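You operate a simulated robot arm through the tools that you are given. There is no shell and no other tool. Be economical: measure what you need, move in short steps, check, and stop when the job is done.

Carry out the task below with a simulated robot arm. There is one attempt and no reset: what you move stays moved.

TASK
Put the brown paper bag marked "GORSE 3" from the window bench top in the wide steel tub and the brown paper bag labelled "GORSE 5" on the black rubber pad.
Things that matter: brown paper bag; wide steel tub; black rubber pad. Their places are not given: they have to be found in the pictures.

It is judged by the outcome, as a careful person would: the job done as asked, and still so three seconds after it is handed in. It fails if anything else is knocked over, pushed out of place, dropped, spilled or broken.

THE ROBOT
A 7-joint arm with a two-finger parallel gripper, fixed in place. Base frame: the origin is at the foot of the arm, x ahead of it, y to its left, z up; the work surface is at about z = 0.86. Lengths are in m, angles in rad, forces in N, time in s.
With the tool pointing down near the work surface it reaches from about 0.3 to 0.7 m from the base axis. Its first joint turns from -1.152 to 1.152 rad. Payload 1.57 kg.
Tool frame: the origin (TCP) lies between the finger pads and is the grasp point; the fingertips stand 0.03 m ahead of it; z points along the fingers, y is the line along which they close. The gripper opens to 0.11 m. The fingers are 0.024 m wide and 0.012 m thick; the gripper's body (0.048 by 0.112 m) begins 0.078 m behind the TCP.
Orientation is that of the tool frame in the base frame, as a unit quaternion [x, y, z, w]. With the fingers straight down and closing along the base's y, the tool's x points along the base's -x, its y along +y and its z along -z.

THE INTERFACE
- The arm moves only by the tool move_arm. Its argument "plan" is a list of rows, each a list of 7 numbers: the opening, from 0 (shut) to 1 (fully open), then the shift along the tool's x, y, z in m, then the turn, a rotation vector about the tool's x, y, z in rad. In form: [[jaw, tx, ty, tz, ax, ay, az], ...]. A call has 1 to 12 rows; each row is the pose to reach, as a shift and turn from the pose commanded when the call began, along the tool's axes at that moment. A row lasts 0.2 s, in which the tool goes at most 0.05 m and 0.15 rad; a call with a longer step from one row to the next is refused whole, and so is a gripper value outside its range. A pose out of reach is approached as far as the arm can. The call stops where the force on the tool passes 40 N (or 10 N more than at its start, if that is more) or the arm is blocked; 0.2 s more then pass. The fingers move at their own pace (about 0.108 m/s each) and stop on an object; they squeeze with about 43 N. The grip force told is the motor's: it shows also when the fingers shut on nothing. Time passes only in rows, and 0.2 s behind the last, so rows that repeat a pose let the fingers close. It gives the time, the measured TCP pose, the force on the tool (base axes), the opening and the grip force at its end, in the units of the frame above (readings bear some noise).
- Cameras (640 x 400 px; columns grow to the right, rows downward): "scene" is fixed at [0.1723, -0.3954, 1.401]; the picture's right is [0.71, -0.70, 0.00], its down [-0.41, -0.41, -0.81] and it looks along [0.57, 0.58, -0.58] (base axes); focal length 325 px, centre (320, 200). "wrist" rides on the gripper at [-0.036, 0, -0.08] in the tool frame; the picture's right is [0.00, -1.00, 0.00], its down [0.97, 0.00, -0.24] and it looks along [0.24, 0.00, 0.97] (tool axes); focal length 218 px, centre (320, 200).
- grab_frame(camera): a new picture of that camera. No time passes.
- measure_at(camera, pixels): for up to 12 pixels [column, row] of the newest picture of that camera ("zoom" is the newest enlarged one), the place [x, y, z] in the base frame of the surface seen there, good to about 0.002 m. No time passes.
- inspect(camera, box): a new picture of the part [left, top, right, bottom] of that camera's present view, enlarged. No time passes.
- close_job(): hands the job in; it is judged then, once.

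Work in short steps. Measure before you move; look again where a grasp or a placing could have gone wrong, and mend it. You have 60 turns and 26 pictures in all, the two below and enlarged ones among them. Open the gripper and draw the arm clear of the work before you hand the job in, unless the task says otherwise; then end with one line.

The tools are called after "Call:" as name(argument=value, ...) on one line, values as JSON. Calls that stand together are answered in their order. move_arm: Moves the arm, as the interface text tells. Its arguments: {"type":"object","properties":{"plan":{"type":"array"}},"required":["plan"]} The other tools are called the same way: grab_frame (camera) takes a picture; measure_at (camera, pixels) gives the place of the surface under pixels of a picture; inspect (camera, box) takes an enlarged picture of a part of a camera's view; close_job () hands the job in.

At the start:

```text
clock: 0.0
position: [0.3458, 0.1397, 1.1346]
tcp_rot: [0.0, 1.0, 0.0, 0.0]
force: [-0.1, -0.7, -0.3]
finger_gap: 0.1101
grip_force: 0.3
```

scene: 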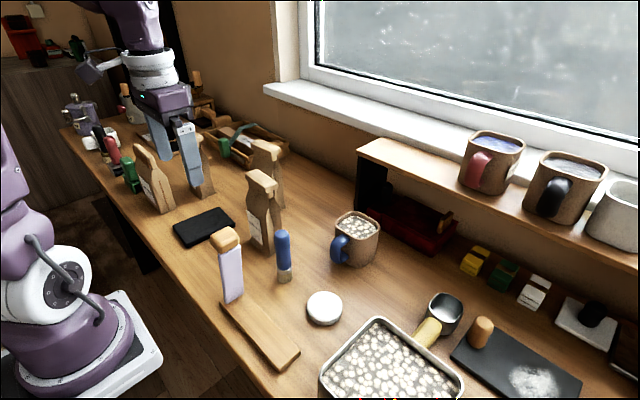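
wrist: 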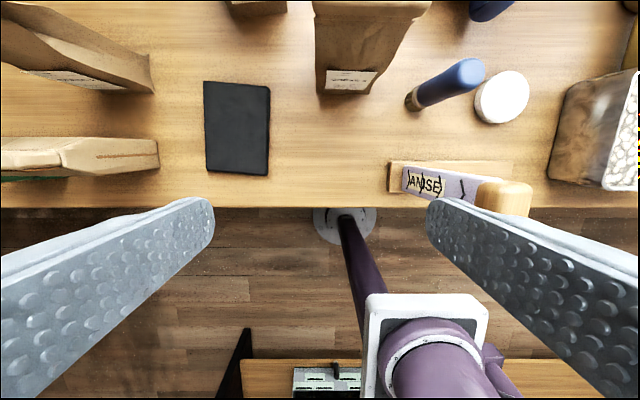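

The scene shows several paper bags near (155,180), (200,165), (262,205) and (268,165). I'll enlarge the picture to read their labels.

Call:
inspect(camera="scene", box=[60, 80, 300, 260])

Call:
inspect(camera="wrist", box=[0, 0, 440, 210])

Call:
measure_at(camera="scene", pixels=[[205, 226], [178, 235], [235, 212], [205, 246], [203, 208], [390, 370], [262, 178], [268, 147], [147, 155], [265, 248], [325, 308], [430, 320]])

```text
2.22 times, centred on (180, 170) of scene
```

zoom: 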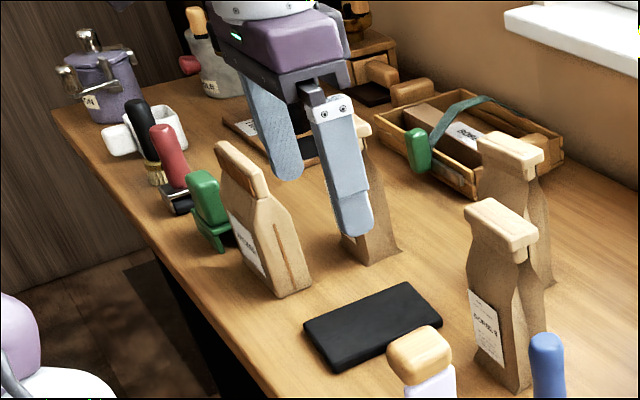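

```text
1.45 times, centred on (220, 105) of wrist
```

zoom: 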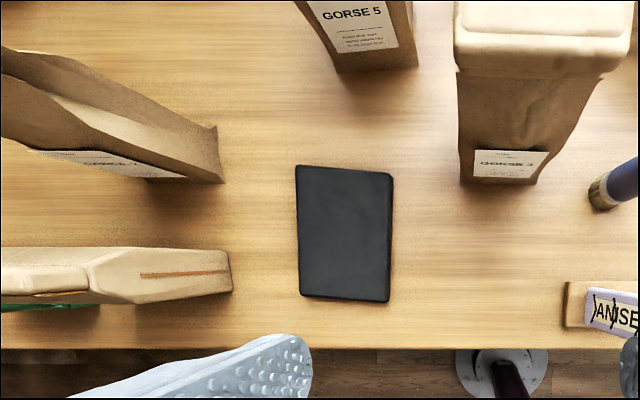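

```text
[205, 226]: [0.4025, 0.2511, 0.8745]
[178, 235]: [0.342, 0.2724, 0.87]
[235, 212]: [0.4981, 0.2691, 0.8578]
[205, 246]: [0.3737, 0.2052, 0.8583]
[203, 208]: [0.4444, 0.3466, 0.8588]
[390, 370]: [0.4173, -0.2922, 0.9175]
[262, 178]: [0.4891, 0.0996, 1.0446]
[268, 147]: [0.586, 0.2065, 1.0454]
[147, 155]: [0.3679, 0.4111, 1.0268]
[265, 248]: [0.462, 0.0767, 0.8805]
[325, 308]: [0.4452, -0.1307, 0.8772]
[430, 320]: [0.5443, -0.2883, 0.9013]
```

The bag at the back right reads "GORSE 5". I'll enlarge further to read the front bag and the others, and check the tub near (390,370).

Call:
inspect(camera="scene", box=[230, 160, 310, 260])

Call:
inspect(camera="scene", box=[130, 130, 230, 220])

Call:
inspect(camera="scene", box=[280, 230, 640, 400])

```text
4.00 times, centred on (270, 210) of scene
```

zoom: 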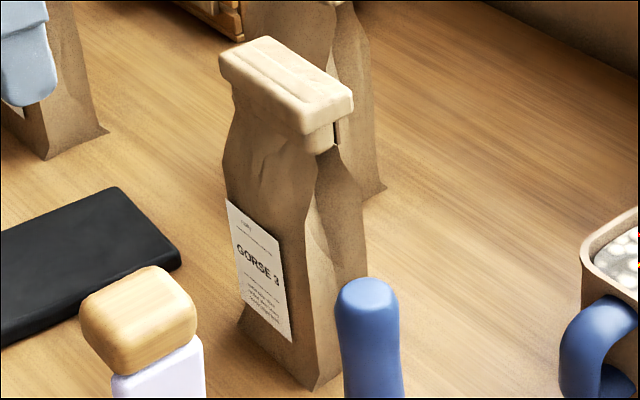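

```text
4.44 times, centred on (180, 175) of scene
```

zoom: 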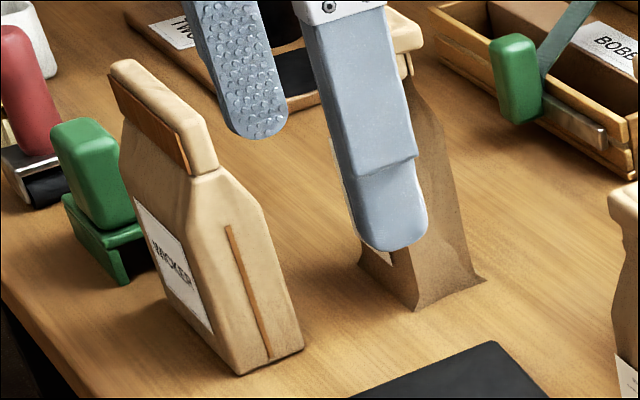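

```text
1.78 times, centred on (460, 315) of scene
```

zoom: 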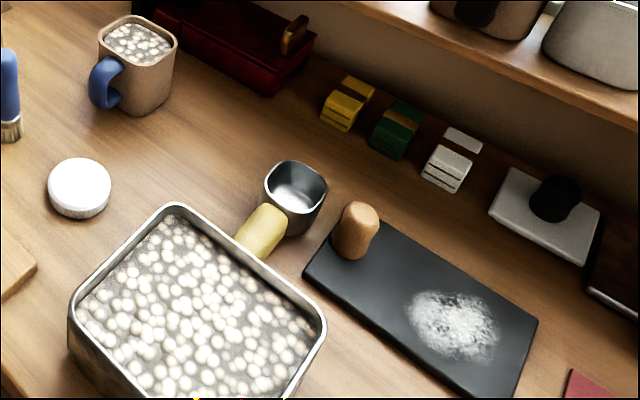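

Front bag's label looks like "GORSE 3" but needs confirming, and the third bag also says GORSE. I'll enlarge the wrist view on both labels.

Call:
inspect(camera="wrist", box=[310, 55, 390, 105])

Call:
inspect(camera="wrist", box=[10, 55, 140, 130])

```text
8.00 times, centred on (350, 80) of wrist
```

zoom: 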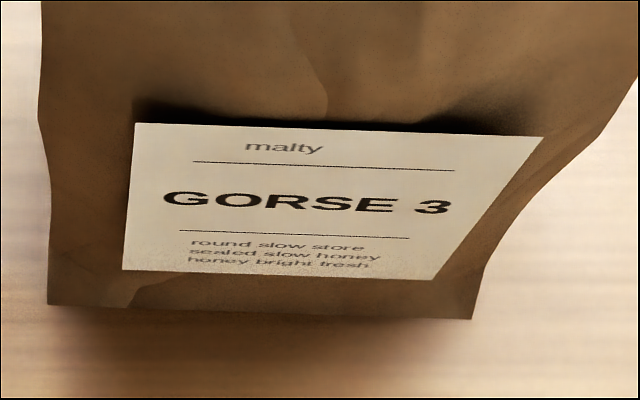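

```text
4.92 times, centred on (75, 92) of wrist
```

zoom: 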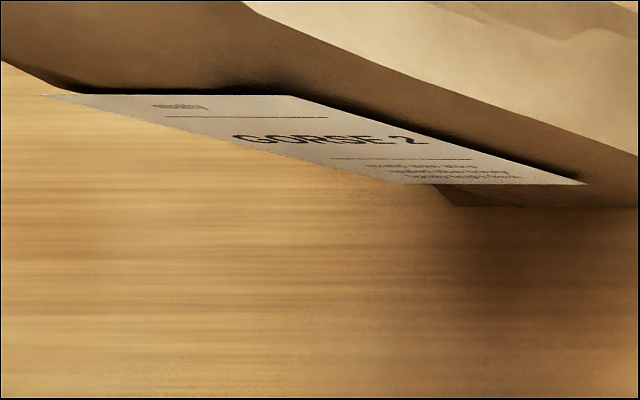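

GORSE 3 is the front bag, GORSE 5 the one behind it, and GORSE 2 stays. Now I'll measure the bag tops and bases, the pad's corners and the tub's rim.

Call:
measure_at(camera="scene", pixels=[[247, 175], [256, 171], [276, 184], [267, 190], [253, 143], [270, 141], [279, 148], [266, 152], [255, 163], [248, 240], [268, 255], [280, 245]])

Call:
measure_at(camera="wrist", pixels=[[206, 84], [268, 90], [265, 172], [208, 168], [320, 90], [365, 92], [400, 15], [320, 15], [230, 12], [285, 10], [560, 90], [550, 175]])

Call:
measure_at(camera="scene", pixels=[[378, 319], [322, 371], [461, 378], [350, 345], [420, 348], [380, 345], [440, 385], [370, 385], [410, 390], [397, 332], [282, 238], [445, 300]])

```text
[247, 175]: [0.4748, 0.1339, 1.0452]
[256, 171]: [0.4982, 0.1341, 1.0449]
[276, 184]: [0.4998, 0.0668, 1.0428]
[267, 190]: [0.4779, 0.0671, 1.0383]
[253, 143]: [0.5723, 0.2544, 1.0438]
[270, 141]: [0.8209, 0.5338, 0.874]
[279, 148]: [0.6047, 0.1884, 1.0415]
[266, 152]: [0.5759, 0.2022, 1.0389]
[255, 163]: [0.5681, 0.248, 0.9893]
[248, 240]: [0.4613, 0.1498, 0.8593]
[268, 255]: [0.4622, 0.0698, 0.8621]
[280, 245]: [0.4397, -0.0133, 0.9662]
```

```text
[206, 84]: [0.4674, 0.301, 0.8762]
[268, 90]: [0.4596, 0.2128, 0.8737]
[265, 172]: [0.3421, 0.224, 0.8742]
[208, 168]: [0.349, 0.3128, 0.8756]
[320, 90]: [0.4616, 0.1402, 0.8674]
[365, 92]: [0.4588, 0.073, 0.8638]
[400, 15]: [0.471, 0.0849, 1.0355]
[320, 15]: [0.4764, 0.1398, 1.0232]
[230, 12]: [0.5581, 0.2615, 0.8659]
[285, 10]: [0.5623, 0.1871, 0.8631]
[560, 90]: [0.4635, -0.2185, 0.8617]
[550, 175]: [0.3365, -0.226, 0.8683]
```

```text
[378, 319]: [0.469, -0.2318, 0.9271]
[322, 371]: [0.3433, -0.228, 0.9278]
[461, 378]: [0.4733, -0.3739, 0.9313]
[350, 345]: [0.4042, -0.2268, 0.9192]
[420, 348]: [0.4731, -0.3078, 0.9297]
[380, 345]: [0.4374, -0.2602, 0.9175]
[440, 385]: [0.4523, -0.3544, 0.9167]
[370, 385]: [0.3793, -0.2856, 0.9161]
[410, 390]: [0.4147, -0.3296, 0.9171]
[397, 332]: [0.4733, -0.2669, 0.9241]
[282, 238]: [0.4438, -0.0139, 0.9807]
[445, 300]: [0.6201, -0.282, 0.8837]
```

GORSE 3's folded top runs x 0.474–0.500, y 0.067–0.134 at z≈1.045, the pad centre is about (0.405, 0.263), and the tub spans x 0.34–0.47 with y from -0.23. I'll move above GORSE 3 and turn the tool 90° so the fingers close along x.

Call:
move_arm(plan=[[0.75, -0.013, -0.0036, -0.001, 0, 0, 0.1428], [0.75, -0.026, -0.0072, -0.002, 0, 0, 0.2856], [0.75, -0.039, -0.0108, -0.003, 0, 0, 0.4284], [0.75, -0.052, -0.0144, -0.004, 0, 0, 0.5712], [0.75, -0.065, -0.018, -0.005, 0, 0, 0.714], [0.75, -0.078, -0.0216, -0.006, 0, 0, 0.8568], [0.75, -0.091, -0.0252, -0.007, 0, 0, 0.9996], [0.75, -0.104, -0.0288, -0.008, 0, 0, 1.1424], [0.75, -0.117, -0.0324, -0.009, 0, 0, 1.2852], [0.75, -0.13, -0.036, -0.01, 0, 0, 1.428], [0.75, -0.142, -0.0395, -0.01, 0, 0, 1.5708]])

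Call:
grab_frame(camera="wrist")

```text
clock: 2.4
position: [0.4897, 0.0995, 1.1456]
tcp_rot: [0.707, 0.707, 0.0, 0.001]
force: [-1.2, -0.5, 0.3]
finger_gap: 0.0826
grip_force: 0.1
```

```text
16 pictures are left
```

wrist: 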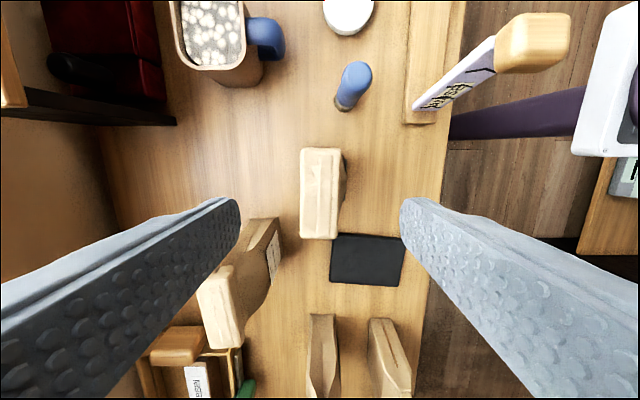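

The flap lies centrally between the fingers (320,195). I descend to z≈1.022 and close.

Call:
move_arm(plan=[[0.75, 0, 0, 0.04, 0, 0, 0], [0.75, 0, 0, 0.08, 0, 0, 0], [0.75, 0, 0, 0.11, 0, 0, 0], [0.75, 0, 0, 0.122, 0, 0, 0], [0.75, 0, 0, 0.122, 0, 0, 0], [0.1, 0, 0, 0.122, 0, 0, 0], [0, 0, 0, 0.122, 0, 0, 0], [0, 0, 0, 0.122, 0, 0, 0], [0, 0, 0, 0.122, 0, 0, 0]])

Call:
grab_frame(camera="scene")

```text
clock: 4.4
position: [0.4895, 0.0991, 1.0222]
tcp_rot: [0.708, 0.707, 0.0, 0.0]
force: [-0.5, -1.7, 8.5]
finger_gap: 0.0407
grip_force: 42.8
```

```text
15 pictures are left
```

scene: 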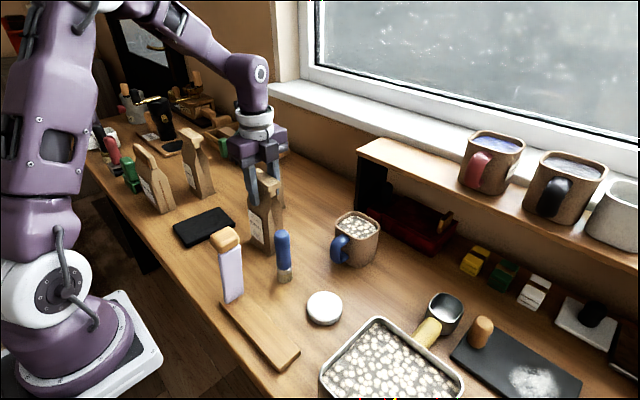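

Grip holds at 0.041 m gap. Lift 0.16 m straight up.

Call:
move_arm(plan=[[0, 0, 0, -0.01, 0, 0, 0], [0, 0, 0, -0.03, 0, 0, 0], [0, 0, 0, -0.06, 0, 0, 0], [0, 0, 0, -0.09, 0, 0, 0], [0, 0, 0, -0.12, 0, 0, 0], [0, 0, 0, -0.15, 0, 0, 0], [0, 0, 0, -0.16, 0, 0, 0]])

Call:
grab_frame(camera="wrist")

```text
clock: 6.0
position: [0.4875, 0.1004, 1.1833]
tcp_rot: [0.707, 0.707, 0.0, 0.001]
force: [-0.2, 0.1, -2.3]
finger_gap: 0.0396
grip_force: 42.5
```

```text
14 pictures are left
```

wrist: 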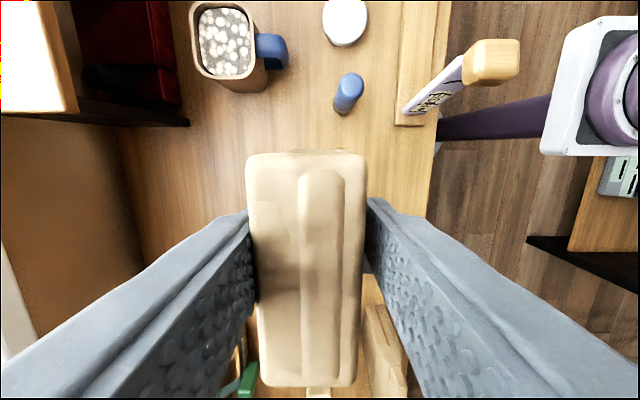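

Bag is held (fold at (305,270)). I raise a bit more for clearance over the brush and the ANISE block, then travel toward the tub.

Call:
move_arm(plan=[[0, 0, 0, -0.03, 0, 0, 0], [0, 0, 0, -0.05, 0, 0, 0], [0, -0.03, -0.008, -0.05, 0, 0, 0], [0, -0.065, -0.016, -0.05, 0, 0, 0], [0, -0.1, -0.025, -0.05, 0, 0, 0], [0, -0.135, -0.034, -0.05, 0, 0, 0], [0, -0.17, -0.043, -0.05, 0, 0, 0], [0, -0.205, -0.052, -0.05, 0, 0, 0], [0, -0.24, -0.061, -0.05, 0, 0, 0], [0, -0.27, -0.07, -0.05, 0, 0, 0], [0, -0.3, -0.08, -0.05, 0, 0, 0], [0, -0.3, -0.08, -0.05, 0, 0, 0]])

Call:
grab_frame(camera="wrist")

```text
clock: 8.6
position: [0.4071, -0.202, 1.2332]
tcp_rot: [0.707, 0.707, 0.0, 0.0]
force: [0.3, 0.0, -2.1]
finger_gap: 0.0387
grip_force: 42.5
```

```text
13 pictures are left
```

wrist: 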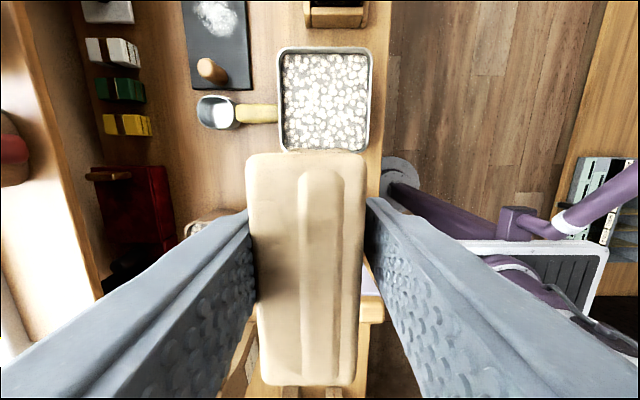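

The whole tub is visible at (325,100). Measure its rim and contents.

Call:
measure_at(camera="wrist", pixels=[[281, 52], [369, 52], [280, 100], [370, 100], [325, 50], [290, 65], [360, 65], [325, 100], [300, 130], [350, 135], [325, 80], [337, 12]])

Call:
inspect(camera="wrist", box=[180, 0, 400, 160])

```text
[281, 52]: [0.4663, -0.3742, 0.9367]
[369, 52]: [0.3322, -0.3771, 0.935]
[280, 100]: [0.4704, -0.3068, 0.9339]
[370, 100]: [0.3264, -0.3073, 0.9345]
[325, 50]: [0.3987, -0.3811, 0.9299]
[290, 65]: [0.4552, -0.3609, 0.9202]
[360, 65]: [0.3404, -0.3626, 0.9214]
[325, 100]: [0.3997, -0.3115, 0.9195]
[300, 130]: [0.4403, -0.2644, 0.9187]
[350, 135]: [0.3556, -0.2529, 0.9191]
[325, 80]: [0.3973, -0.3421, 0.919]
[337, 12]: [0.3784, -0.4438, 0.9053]
```

```text
2.50 times, centred on (290, 80) of wrist
```

zoom: 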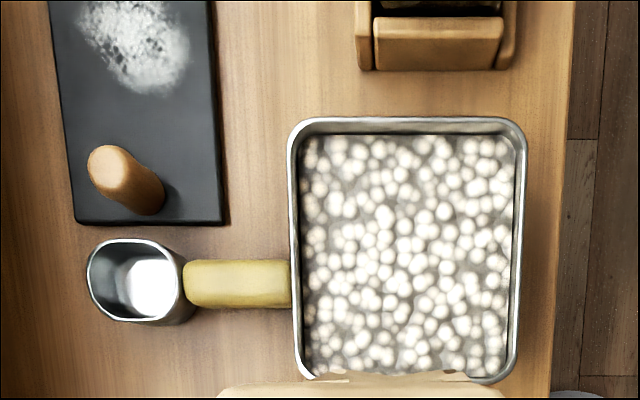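

Tub interior is x 0.335–0.463, y -0.373…-0.232, contents surface z≈0.919. Move over centre and descend to just above it.

Call:
move_arm(plan=[[0, -0.036, -0.002, 0, 0, 0, 0], [0, -0.072, -0.005, 0, 0, 0, 0], [0, -0.109, -0.008, 0, 0, 0, 0], [0, -0.109, -0.008, 0, 0, 0, 0], [0, -0.109, -0.008, 0.03, 0, 0, 0], [0, -0.109, -0.008, 0.06, 0, 0, 0], [0, -0.109, -0.008, 0.09, 0, 0, 0], [0, -0.109, -0.008, 0.115, 0, 0, 0], [0, -0.109, -0.008, 0.13, 0, 0, 0], [0, -0.109, -0.008, 0.13, 0, 0, 0]])

Call:
grab_frame(camera="scene")

```text
clock: 10.8
position: [0.3999, -0.3105, 1.1021]
tcp_rot: [0.707, 0.707, -0.001, -0.001]
force: [-0.5, -0.1, -2.5]
finger_gap: 0.0388
grip_force: 43.2
```

```text
11 pictures are left
```

scene: 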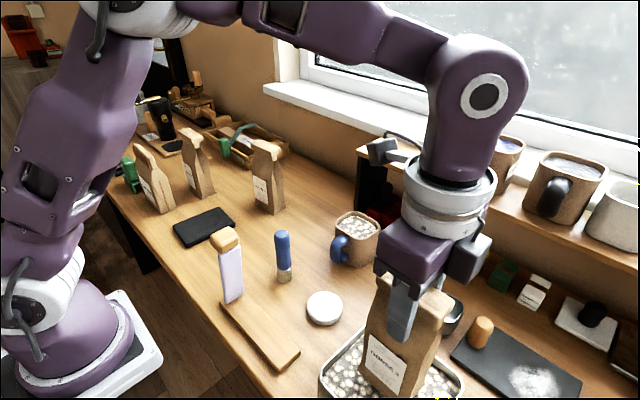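

Bag is over the tub centre. Lower gently in small steps.

Call:
move_arm(plan=[[0, 0, 0, 0.006, 0, 0, 0], [0, 0, 0, 0.012, 0, 0, 0], [0, 0, 0, 0.016, 0, 0, 0], [0, 0, 0, 0.018, 0, 0, 0]])

```text
clock: 11.8
position: [0.4014, -0.3087, 1.0859]
tcp_rot: [0.707, 0.707, 0.0, 0.0]
force: [0.0, -0.4, -2.8]
finger_gap: 0.0391
grip_force: 42.9
```

Call:
move_arm(plan=[[0, 0, 0, 0.002, 0, 0, 0], [0, 0, 0, 0.004, 0, 0, 0], [0, 0, 0, 0.004, 0, 0, 0]])

Call:
inspect(camera="scene", box=[300, 260, 500, 400])

```text
clock: 12.6
position: [0.4008, -0.3093, 1.0806]
tcp_rot: [0.707, 0.707, 0.0, 0.001]
force: [-0.2, 0.3, -2.1]
finger_gap: 0.0387
grip_force: 43.1
```

```text
2.86 times, centred on (400, 330) of scene
```

zoom: 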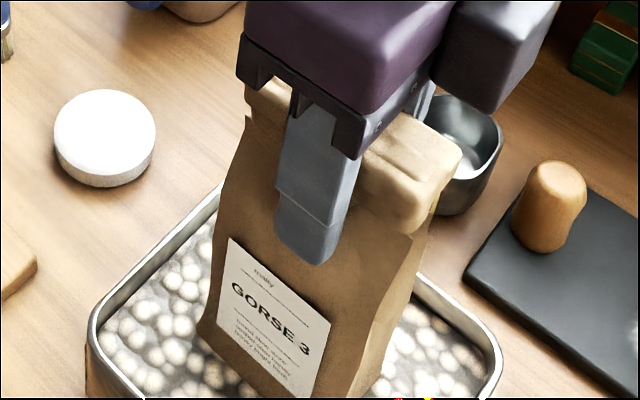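

No contact force yet (-2 N is the bag's weight). Continue in 2 mm steps.

Call:
move_arm(plan=[[0, 0, 0, 0.002, 0, 0, 0], [0, 0, 0, 0.004, 0, 0, 0], [0, 0, 0, 0.004, 0, 0, 0]])

```text
clock: 13.4
position: [0.4007, -0.3089, 1.078]
tcp_rot: [0.707, 0.707, 0.0, 0.0]
force: [0.7, -0.2, -1.8]
finger_gap: 0.0384
grip_force: 42.7
```

Call:
move_arm(plan=[[0, 0, 0, 0.002, 0, 0, 0], [0, 0, 0, 0.004, 0, 0, 0], [0, 0, 0, 0.004, 0, 0, 0]])

Call:
measure_at(camera="scene", pixels=[[362, 372], [376, 390], [398, 397], [366, 376], [385, 285], [445, 300]])

```text
clock: 14.2
position: [0.4022, -0.3091, 1.0742]
tcp_rot: [0.707, 0.707, 0.0, 0.0]
force: [0.2, 0.2, -1.2]
finger_gap: 0.0383
grip_force: 43.3
```

```text
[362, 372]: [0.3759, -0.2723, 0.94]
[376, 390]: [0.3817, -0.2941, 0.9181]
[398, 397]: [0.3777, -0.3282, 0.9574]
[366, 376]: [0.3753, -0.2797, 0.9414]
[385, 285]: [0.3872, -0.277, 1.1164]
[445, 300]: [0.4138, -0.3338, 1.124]
```

Call:
inspect(camera="scene", box=[300, 260, 500, 400])

```text
2.86 times, centred on (400, 330) of scene
```

zoom: 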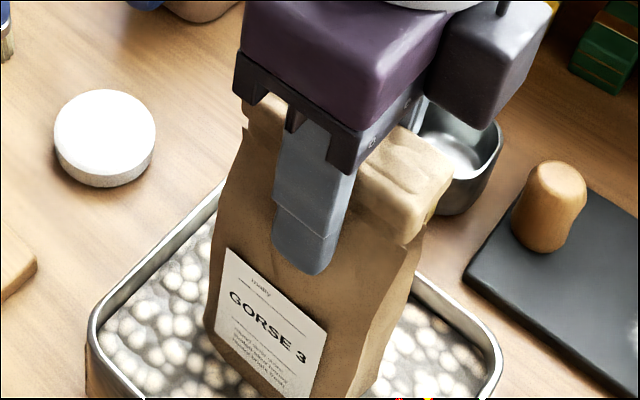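

Still nearly no resistance; keep lowering in small steps to find support.

Call:
move_arm(plan=[[0, 0, 0, 0.002, 0, 0, 0], [0, 0, 0, 0.004, 0, 0, 0], [0, 0, 0, 0.006, 0, 0, 0], [0, 0, 0, 0.006, 0, 0, 0]])

```text
clock: 15.2
position: [0.4013, -0.3089, 1.0668]
tcp_rot: [0.707, 0.707, 0.0, 0.0]
force: [-0.6, -0.2, -1.5]
finger_gap: 0.0384
grip_force: 42.6
```

The fill gives way, so the support is deeper. Continue lowering with force monitoring.

Call:
move_arm(plan=[[0, 0, 0, 0.003, 0, 0, 0], [0, 0, 0, 0.006, 0, 0, 0], [0, 0, 0, 0.009, 0, 0, 0], [0, 0, 0, 0.012, 0, 0, 0], [0, 0, 0, 0.012, 0, 0, 0]])

Call:
inspect(camera="scene", box=[300, 260, 500, 400])

```text
clock: 16.4
position: [0.3995, -0.3093, 1.0555]
tcp_rot: [0.707, 0.708, -0.001, -0.001]
force: [0.0, -1.2, -1.9]
finger_gap: 0.0379
grip_force: 42.9
```

```text
2.86 times, centred on (400, 330) of scene
```

zoom: 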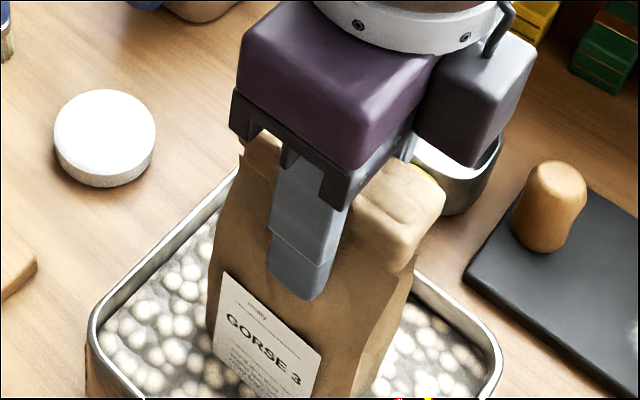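

The bag is sinking into the fill freely; continue toward the tub floor.

Call:
move_arm(plan=[[0, 0, 0, 0.003, 0, 0, 0], [0, 0, 0, 0.006, 0, 0, 0], [0, 0, 0, 0.009, 0, 0, 0], [0, 0, 0, 0.012, 0, 0, 0], [0, 0, 0, 0.014, 0, 0, 0], [0, 0, 0, 0.014, 0, 0, 0]])

```text
clock: 17.8
position: [0.4008, -0.3102, 1.0403]
tcp_rot: [0.707, 0.707, 0.0, 0.0]
force: [0.7, 0.6, -3.0]
finger_gap: 0.0377
grip_force: 43.2
```

Call:
move_arm(plan=[[0, 0, 0, 0.002, 0, 0, 0], [0, 0, 0, 0.004, 0, 0, 0], [0, 0, 0, 0.006, 0, 0, 0], [0, 0, 0, 0.006, 0, 0, 0]])

```text
clock: 18.8
position: [0.4011, -0.3097, 1.0364]
tcp_rot: [0.707, 0.708, -0.001, 0.0]
force: [0.6, 0.2, -2.3]
finger_gap: 0.0374
grip_force: 42.7
```

Call:
move_arm(plan=[[0, 0, 0, 0.002, 0, 0, 0], [0, 0, 0, 0.004, 0, 0, 0], [0, 0, 0, 0.006, 0, 0, 0], [0, 0, 0, 0.006, 0, 0, 0]])

Call:
grab_frame(camera="scene")

Call:
measure_at(camera="scene", pixels=[[384, 310], [437, 330], [388, 306], [345, 360]])

```text
clock: 19.8
position: [0.4004, -0.3094, 1.0305]
tcp_rot: [0.707, 0.707, 0.001, 0.001]
force: [0.0, 0.9, 18.7]
finger_gap: 0.0374
grip_force: 42.9
```

```text
7 pictures are left
```

scene: 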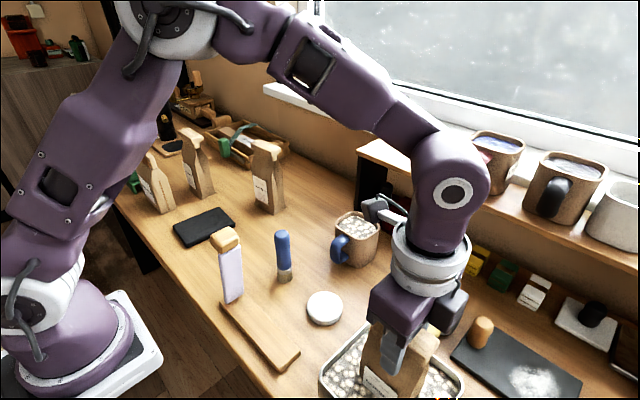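

```text
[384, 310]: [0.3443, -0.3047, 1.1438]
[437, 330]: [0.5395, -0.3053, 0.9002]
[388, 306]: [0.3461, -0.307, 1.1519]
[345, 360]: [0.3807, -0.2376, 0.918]
```

Now 18.7 N upward: the bag stands on the tub floor. Ease off, open the fingers partly and rise.

Call:
move_arm(plan=[[0, 0, 0, -0.0015, 0, 0, 0], [0.3, 0, 0, -0.0015, 0, 0, 0], [0.6, 0, 0, -0.0015, 0, 0, 0], [0.75, 0, 0, -0.0015, 0, 0, 0], [0.75, 0, 0, -0.0015, 0, 0, 0], [0.75, 0, 0, -0.03, 0, 0, 0], [0.75, 0, 0, -0.07, 0, 0, 0], [0.75, 0, 0, -0.11, 0, 0, 0], [0.75, 0, 0, -0.15, 0, 0, 0], [0.75, 0, 0, -0.16, 0, 0, 0]])

Call:
grab_frame(camera="scene")

```text
clock: 22.0
position: [0.4013, -0.3116, 1.189]
tcp_rot: [0.707, 0.707, 0.0, 0.0]
force: [0.5, 0.8, 0.8]
finger_gap: 0.0825
grip_force: 0.1
```

```text
6 pictures are left
```

scene: 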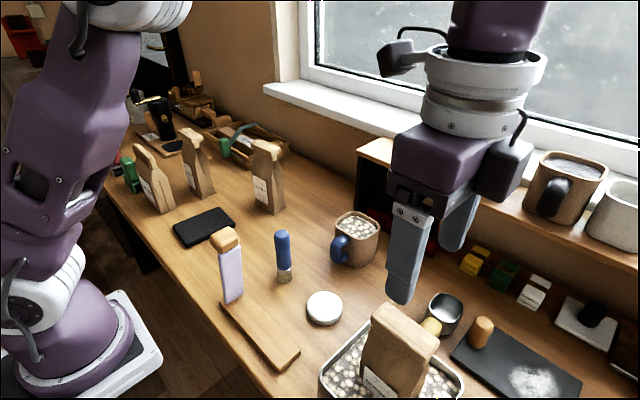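

GORSE 3 stands upright in the tub. Now measure GORSE 5's fold, in view at (268,148).

Call:
measure_at(camera="scene", pixels=[[254, 142], [257, 140], [262, 141], [270, 144], [278, 147], [284, 150], [280, 155], [272, 152], [262, 147], [258, 206], [272, 213], [284, 205]])

Call:
inspect(camera="scene", box=[230, 130, 310, 220])

```text
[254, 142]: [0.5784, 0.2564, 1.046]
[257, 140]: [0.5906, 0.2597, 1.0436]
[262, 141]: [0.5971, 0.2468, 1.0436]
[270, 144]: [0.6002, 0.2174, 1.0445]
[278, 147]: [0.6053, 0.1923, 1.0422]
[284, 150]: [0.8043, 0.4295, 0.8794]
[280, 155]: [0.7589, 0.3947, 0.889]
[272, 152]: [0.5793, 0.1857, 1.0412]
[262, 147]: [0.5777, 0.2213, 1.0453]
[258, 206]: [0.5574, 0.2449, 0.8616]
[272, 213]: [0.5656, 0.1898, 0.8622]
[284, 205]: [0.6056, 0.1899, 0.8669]
```

```text
4.44 times, centred on (270, 175) of scene
```

zoom: 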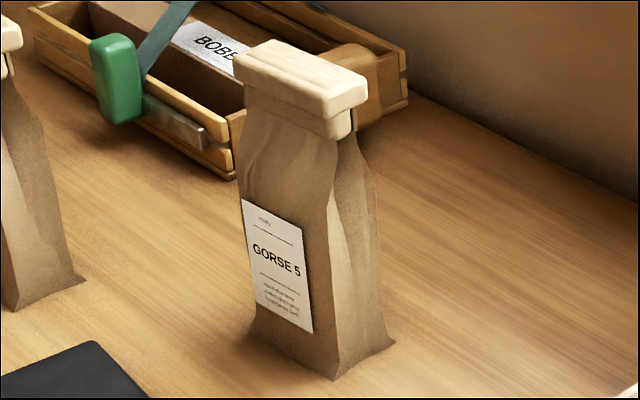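

GORSE 5's fold centre is ≈(0.589, 0.221), yawed about +0.13 rad, with top z≈1.045. Travel there at current height.

Call:
move_arm(plan=[[0.75, 0.044, 0, 0, 0, 0, 0], [0.75, 0.088, 0, 0, 0, 0, 0], [0.75, 0.132, 0, 0, 0, 0, 0], [0.75, 0.176, 0.02, 0, 0, 0, 0], [0.75, 0.22, 0.041, 0, 0, 0, -0.02], [0.75, 0.264, 0.062, 0, 0, 0, -0.04], [0.75, 0.308, 0.083, 0, 0, 0, -0.06], [0.75, 0.352, 0.104, 0, 0, 0, -0.08], [0.75, 0.396, 0.125, 0, 0, 0, -0.1], [0.75, 0.44, 0.146, 0, 0, 0, -0.12], [0.75, 0.484, 0.167, 0, 0, 0, -0.13], [0.75, 0.528, 0.187, 0, 0, 0, -0.13]])

Call:
grab_frame(camera="wrist")

```text
clock: 24.6
position: [0.5737, 0.2028, 1.1746]
tcp_rot: [0.66, 0.751, -0.001, 0.0]
force: [0.9, -0.1, 0.6]
finger_gap: 0.0825
grip_force: 0.1
out of reach, approached as far as the arm can: row 12
```

```text
4 pictures are left
```

wrist: 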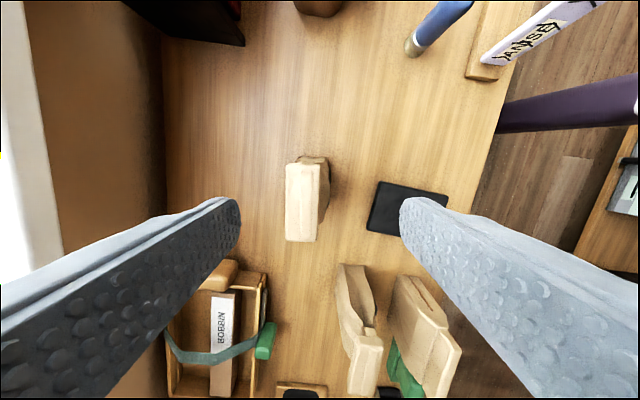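

The fold at (305,200) is vertical in the view, so yaw matches, but this height is out of reach. Lower 0.07 m and recheck.

Call:
move_arm(plan=[[0.75, 0, 0, 0.03, 0, 0, 0], [0.75, 0, 0, 0.06, 0, 0, 0], [0.75, 0, 0, 0.07, 0, 0, 0]])

Call:
measure_at(camera="wrist", pixels=[[289, 168], [289, 236], [315, 168], [315, 236], [302, 200]])

```text
clock: 25.4
position: [0.5756, 0.2025, 1.1045]
tcp_rot: [0.659, 0.752, 0.0, 0.001]
force: [0.0, -0.1, 0.1]
finger_gap: 0.0826
grip_force: 0.0
```

```text
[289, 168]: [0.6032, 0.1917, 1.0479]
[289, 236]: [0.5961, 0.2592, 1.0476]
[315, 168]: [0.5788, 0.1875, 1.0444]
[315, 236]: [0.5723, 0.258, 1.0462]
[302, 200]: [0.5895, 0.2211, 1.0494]
```

Fold centre is (0.588, 0.224); shift by (0.0125, 0.0215) in the base frame and check before descending.

Call:
move_arm(plan=[[0.75, 0.01, 0.008, 0, 0, 0, 0.015], [0.75, 0.0197, 0.0152, 0, 0, 0, 0.03], [0.75, 0.0197, 0.0152, 0, 0, 0, 0.03]])

```text
clock: 26.2
position: [0.5881, 0.222, 1.1047]
tcp_rot: [0.671, 0.742, 0.001, 0.0]
force: [0.2, -0.3, -0.4]
finger_gap: 0.0827
grip_force: 0.1
```

Aligned. Descend to z≈1.022 and close.

Call:
move_arm(plan=[[0.75, 0, 0, 0.03, 0, 0, 0], [0.75, 0, 0, 0.06, 0, 0, 0], [0.75, 0, 0, 0.082, 0, 0, 0], [0.75, 0, 0, 0.082, 0, 0, 0], [0.1, 0, 0, 0.082, 0, 0, 0], [0, 0, 0, 0.082, 0, 0, 0], [0, 0, 0, 0.082, 0, 0, 0], [0, 0, 0, 0.082, 0, 0, 0]])

```text
clock: 28.0
position: [0.588, 0.2212, 1.0221]
tcp_rot: [0.671, 0.742, 0.0, 0.001]
force: [0.2, -1.1, 0.5]
finger_gap: 0.0409
grip_force: 42.9
```

Gripped at 0.041 m. Lift 0.05, then move to the pad centre while turning 1.378 rad so the bag's width lies along the pad's long side.

Call:
move_arm(plan=[[0, 0, 0, -0.025, 0, 0, 0], [0, 0, 0, -0.055, 0, 0, 0], [0, 0.0061, -0.0174, -0.06, 0, 0, -0.1378], [0, 0.0122, -0.0348, -0.065, 0, 0, -0.2756], [0, 0.0184, -0.0521, -0.07, 0, 0, -0.4134], [0, 0.0245, -0.0695, -0.075, 0, 0, -0.5512], [0, 0.0306, -0.0869, -0.08, 0, 0, -0.689], [0, 0.0367, -0.1043, -0.08, 0, 0, -0.8268], [0, 0.0428, -0.1217, -0.08, 0, 0, -0.9646], [0, 0.049, -0.139, -0.08, 0, 0, -1.1024], [0, 0.0551, -0.1564, -0.08, 0, 0, -1.2402], [0, 0.0612, -0.1738, -0.08, 0, 0, -1.378]])

Call:
grab_frame(camera="scene")

```text
clock: 30.6
position: [0.4081, 0.2666, 1.1019]
tcp_rot: [0.044, 0.999, -0.001, 0.0]
force: [-0.4, -0.5, -2.8]
finger_gap: 0.0405
grip_force: 43.3
```

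```text
3 pictures are left
```

scene: 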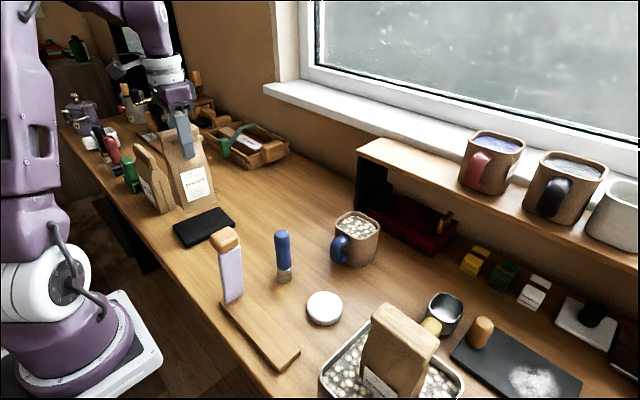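

Bag is above the pad. I measure its lower edge corners for centring.

Call:
inspect(camera="scene", box=[130, 130, 260, 260])

Call:
measure_at(camera="scene", pixels=[[182, 206], [186, 206], [214, 200], [212, 198], [176, 200], [200, 203]])

```text
3.08 times, centred on (195, 195) of scene
```

zoom: 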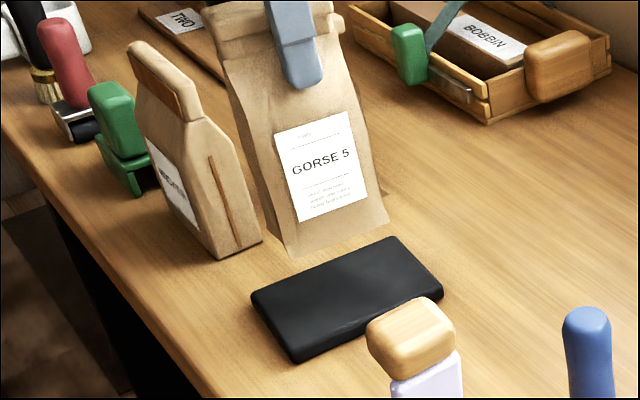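

```text
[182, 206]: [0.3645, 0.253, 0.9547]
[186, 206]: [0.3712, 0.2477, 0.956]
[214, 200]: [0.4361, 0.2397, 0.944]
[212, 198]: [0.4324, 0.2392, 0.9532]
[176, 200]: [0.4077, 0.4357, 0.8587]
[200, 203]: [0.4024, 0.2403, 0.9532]
```

Bag's bottom spans x ≈0.367–0.442 with front face y≈0.24, well within the pad. Lower it.

Call:
move_arm(plan=[[0, 0, 0, 0.02, 0, 0, 0], [0, 0, 0, 0.04, 0, 0, 0], [0, 0, 0, 0.055, 0, 0, 0], [0, 0, 0, 0.06, 0, 0, 0], [0, 0, 0, 0.062, 0, 0, 0], [0, 0, 0, 0.062, 0, 0, 0]])

```text
clock: 32.0
position: [0.4092, 0.2648, 1.0396]
tcp_rot: [0.045, 0.999, 0.0, 0.0]
force: [0.6, 0.6, -2.0]
finger_gap: 0.0402
grip_force: 42.6
```

Call:
move_arm(plan=[[0, 0, 0, 0.0015, 0, 0, 0], [0, 0, 0, 0.003, 0, 0, 0], [0, 0, 0, 0.003, 0, 0, 0]])

```text
clock: 32.8
position: [0.4098, 0.2655, 1.0393]
tcp_rot: [0.046, 0.999, 0.001, 0.001]
force: [-3.5, -5.1, 29.8]
finger_gap: 0.0401
grip_force: 43.1
```

Firm contact (≈30 N). Ease off 2 mm, open modestly, and rise straight up.

Call:
move_arm(plan=[[0, 0, 0, -0.0022, 0, 0, 0], [0, 0, 0, -0.0022, 0, 0, 0], [0.3, 0, 0, -0.0022, 0, 0, 0], [0.58, 0, 0, -0.0022, 0, 0, 0], [0.58, 0, 0, -0.0022, 0, 0, 0], [0.58, 0, 0, -0.02, 0, 0, 0], [0.58, 0, 0, -0.05, 0, 0, 0], [0.58, 0, 0, -0.09, 0, 0, 0], [0.58, 0, 0, -0.13, 0, 0, 0], [0.58, 0, 0, -0.16, 0, 0, 0]])

```text
clock: 35.0
position: [0.409, 0.2629, 1.1961]
tcp_rot: [0.047, 0.999, 0.0, 0.0]
force: [0.5, -0.2, -0.1]
finger_gap: 0.0638
grip_force: 0.1
```

Risen clear. Move back toward the start position and check.

Call:
move_arm(plan=[[0.6, 0.01, -0.04, 0, 0, 0, 0], [0.8, 0.02, -0.08, 0, 0, 0, 0], [1, 0.03, -0.12, 0, 0, 0, 0], [1, 0.03, -0.14, 0, 0, 0, 0], [1, 0.03, -0.14, 0, 0, 0, 0]])

Call:
grab_frame(camera="scene")

```text
clock: 36.2
position: [0.3669, 0.1273, 1.1961]
tcp_rot: [0.047, 0.999, -0.001, -0.001]
force: [0.1, 1.2, -0.1]
finger_gap: 0.1099
grip_force: 0.0
```

```text
1 pictures are left
```

scene: 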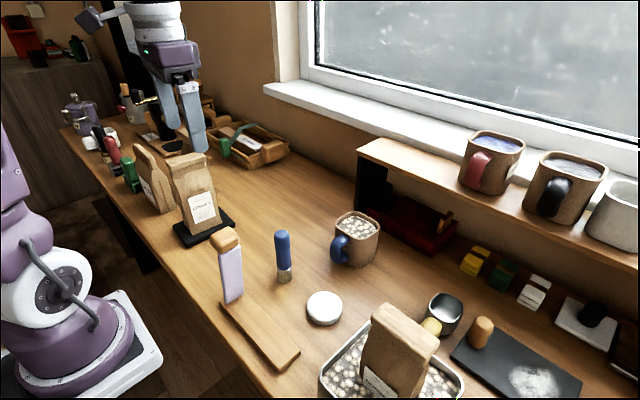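

GORSE 5 stands on the pad at (195,200) and GORSE 3 in the tub at (400,350). Everything else is in place and the arm is clear, so I hand the job in.

Call:
close_job()

```text
The job is handed in.
```

The bag marked "GORSE 3" is standing in the wide steel tub, the bag labelled "GORSE 5" is standing on the black rubber pad, and the last picture shows nothing else disturbed.
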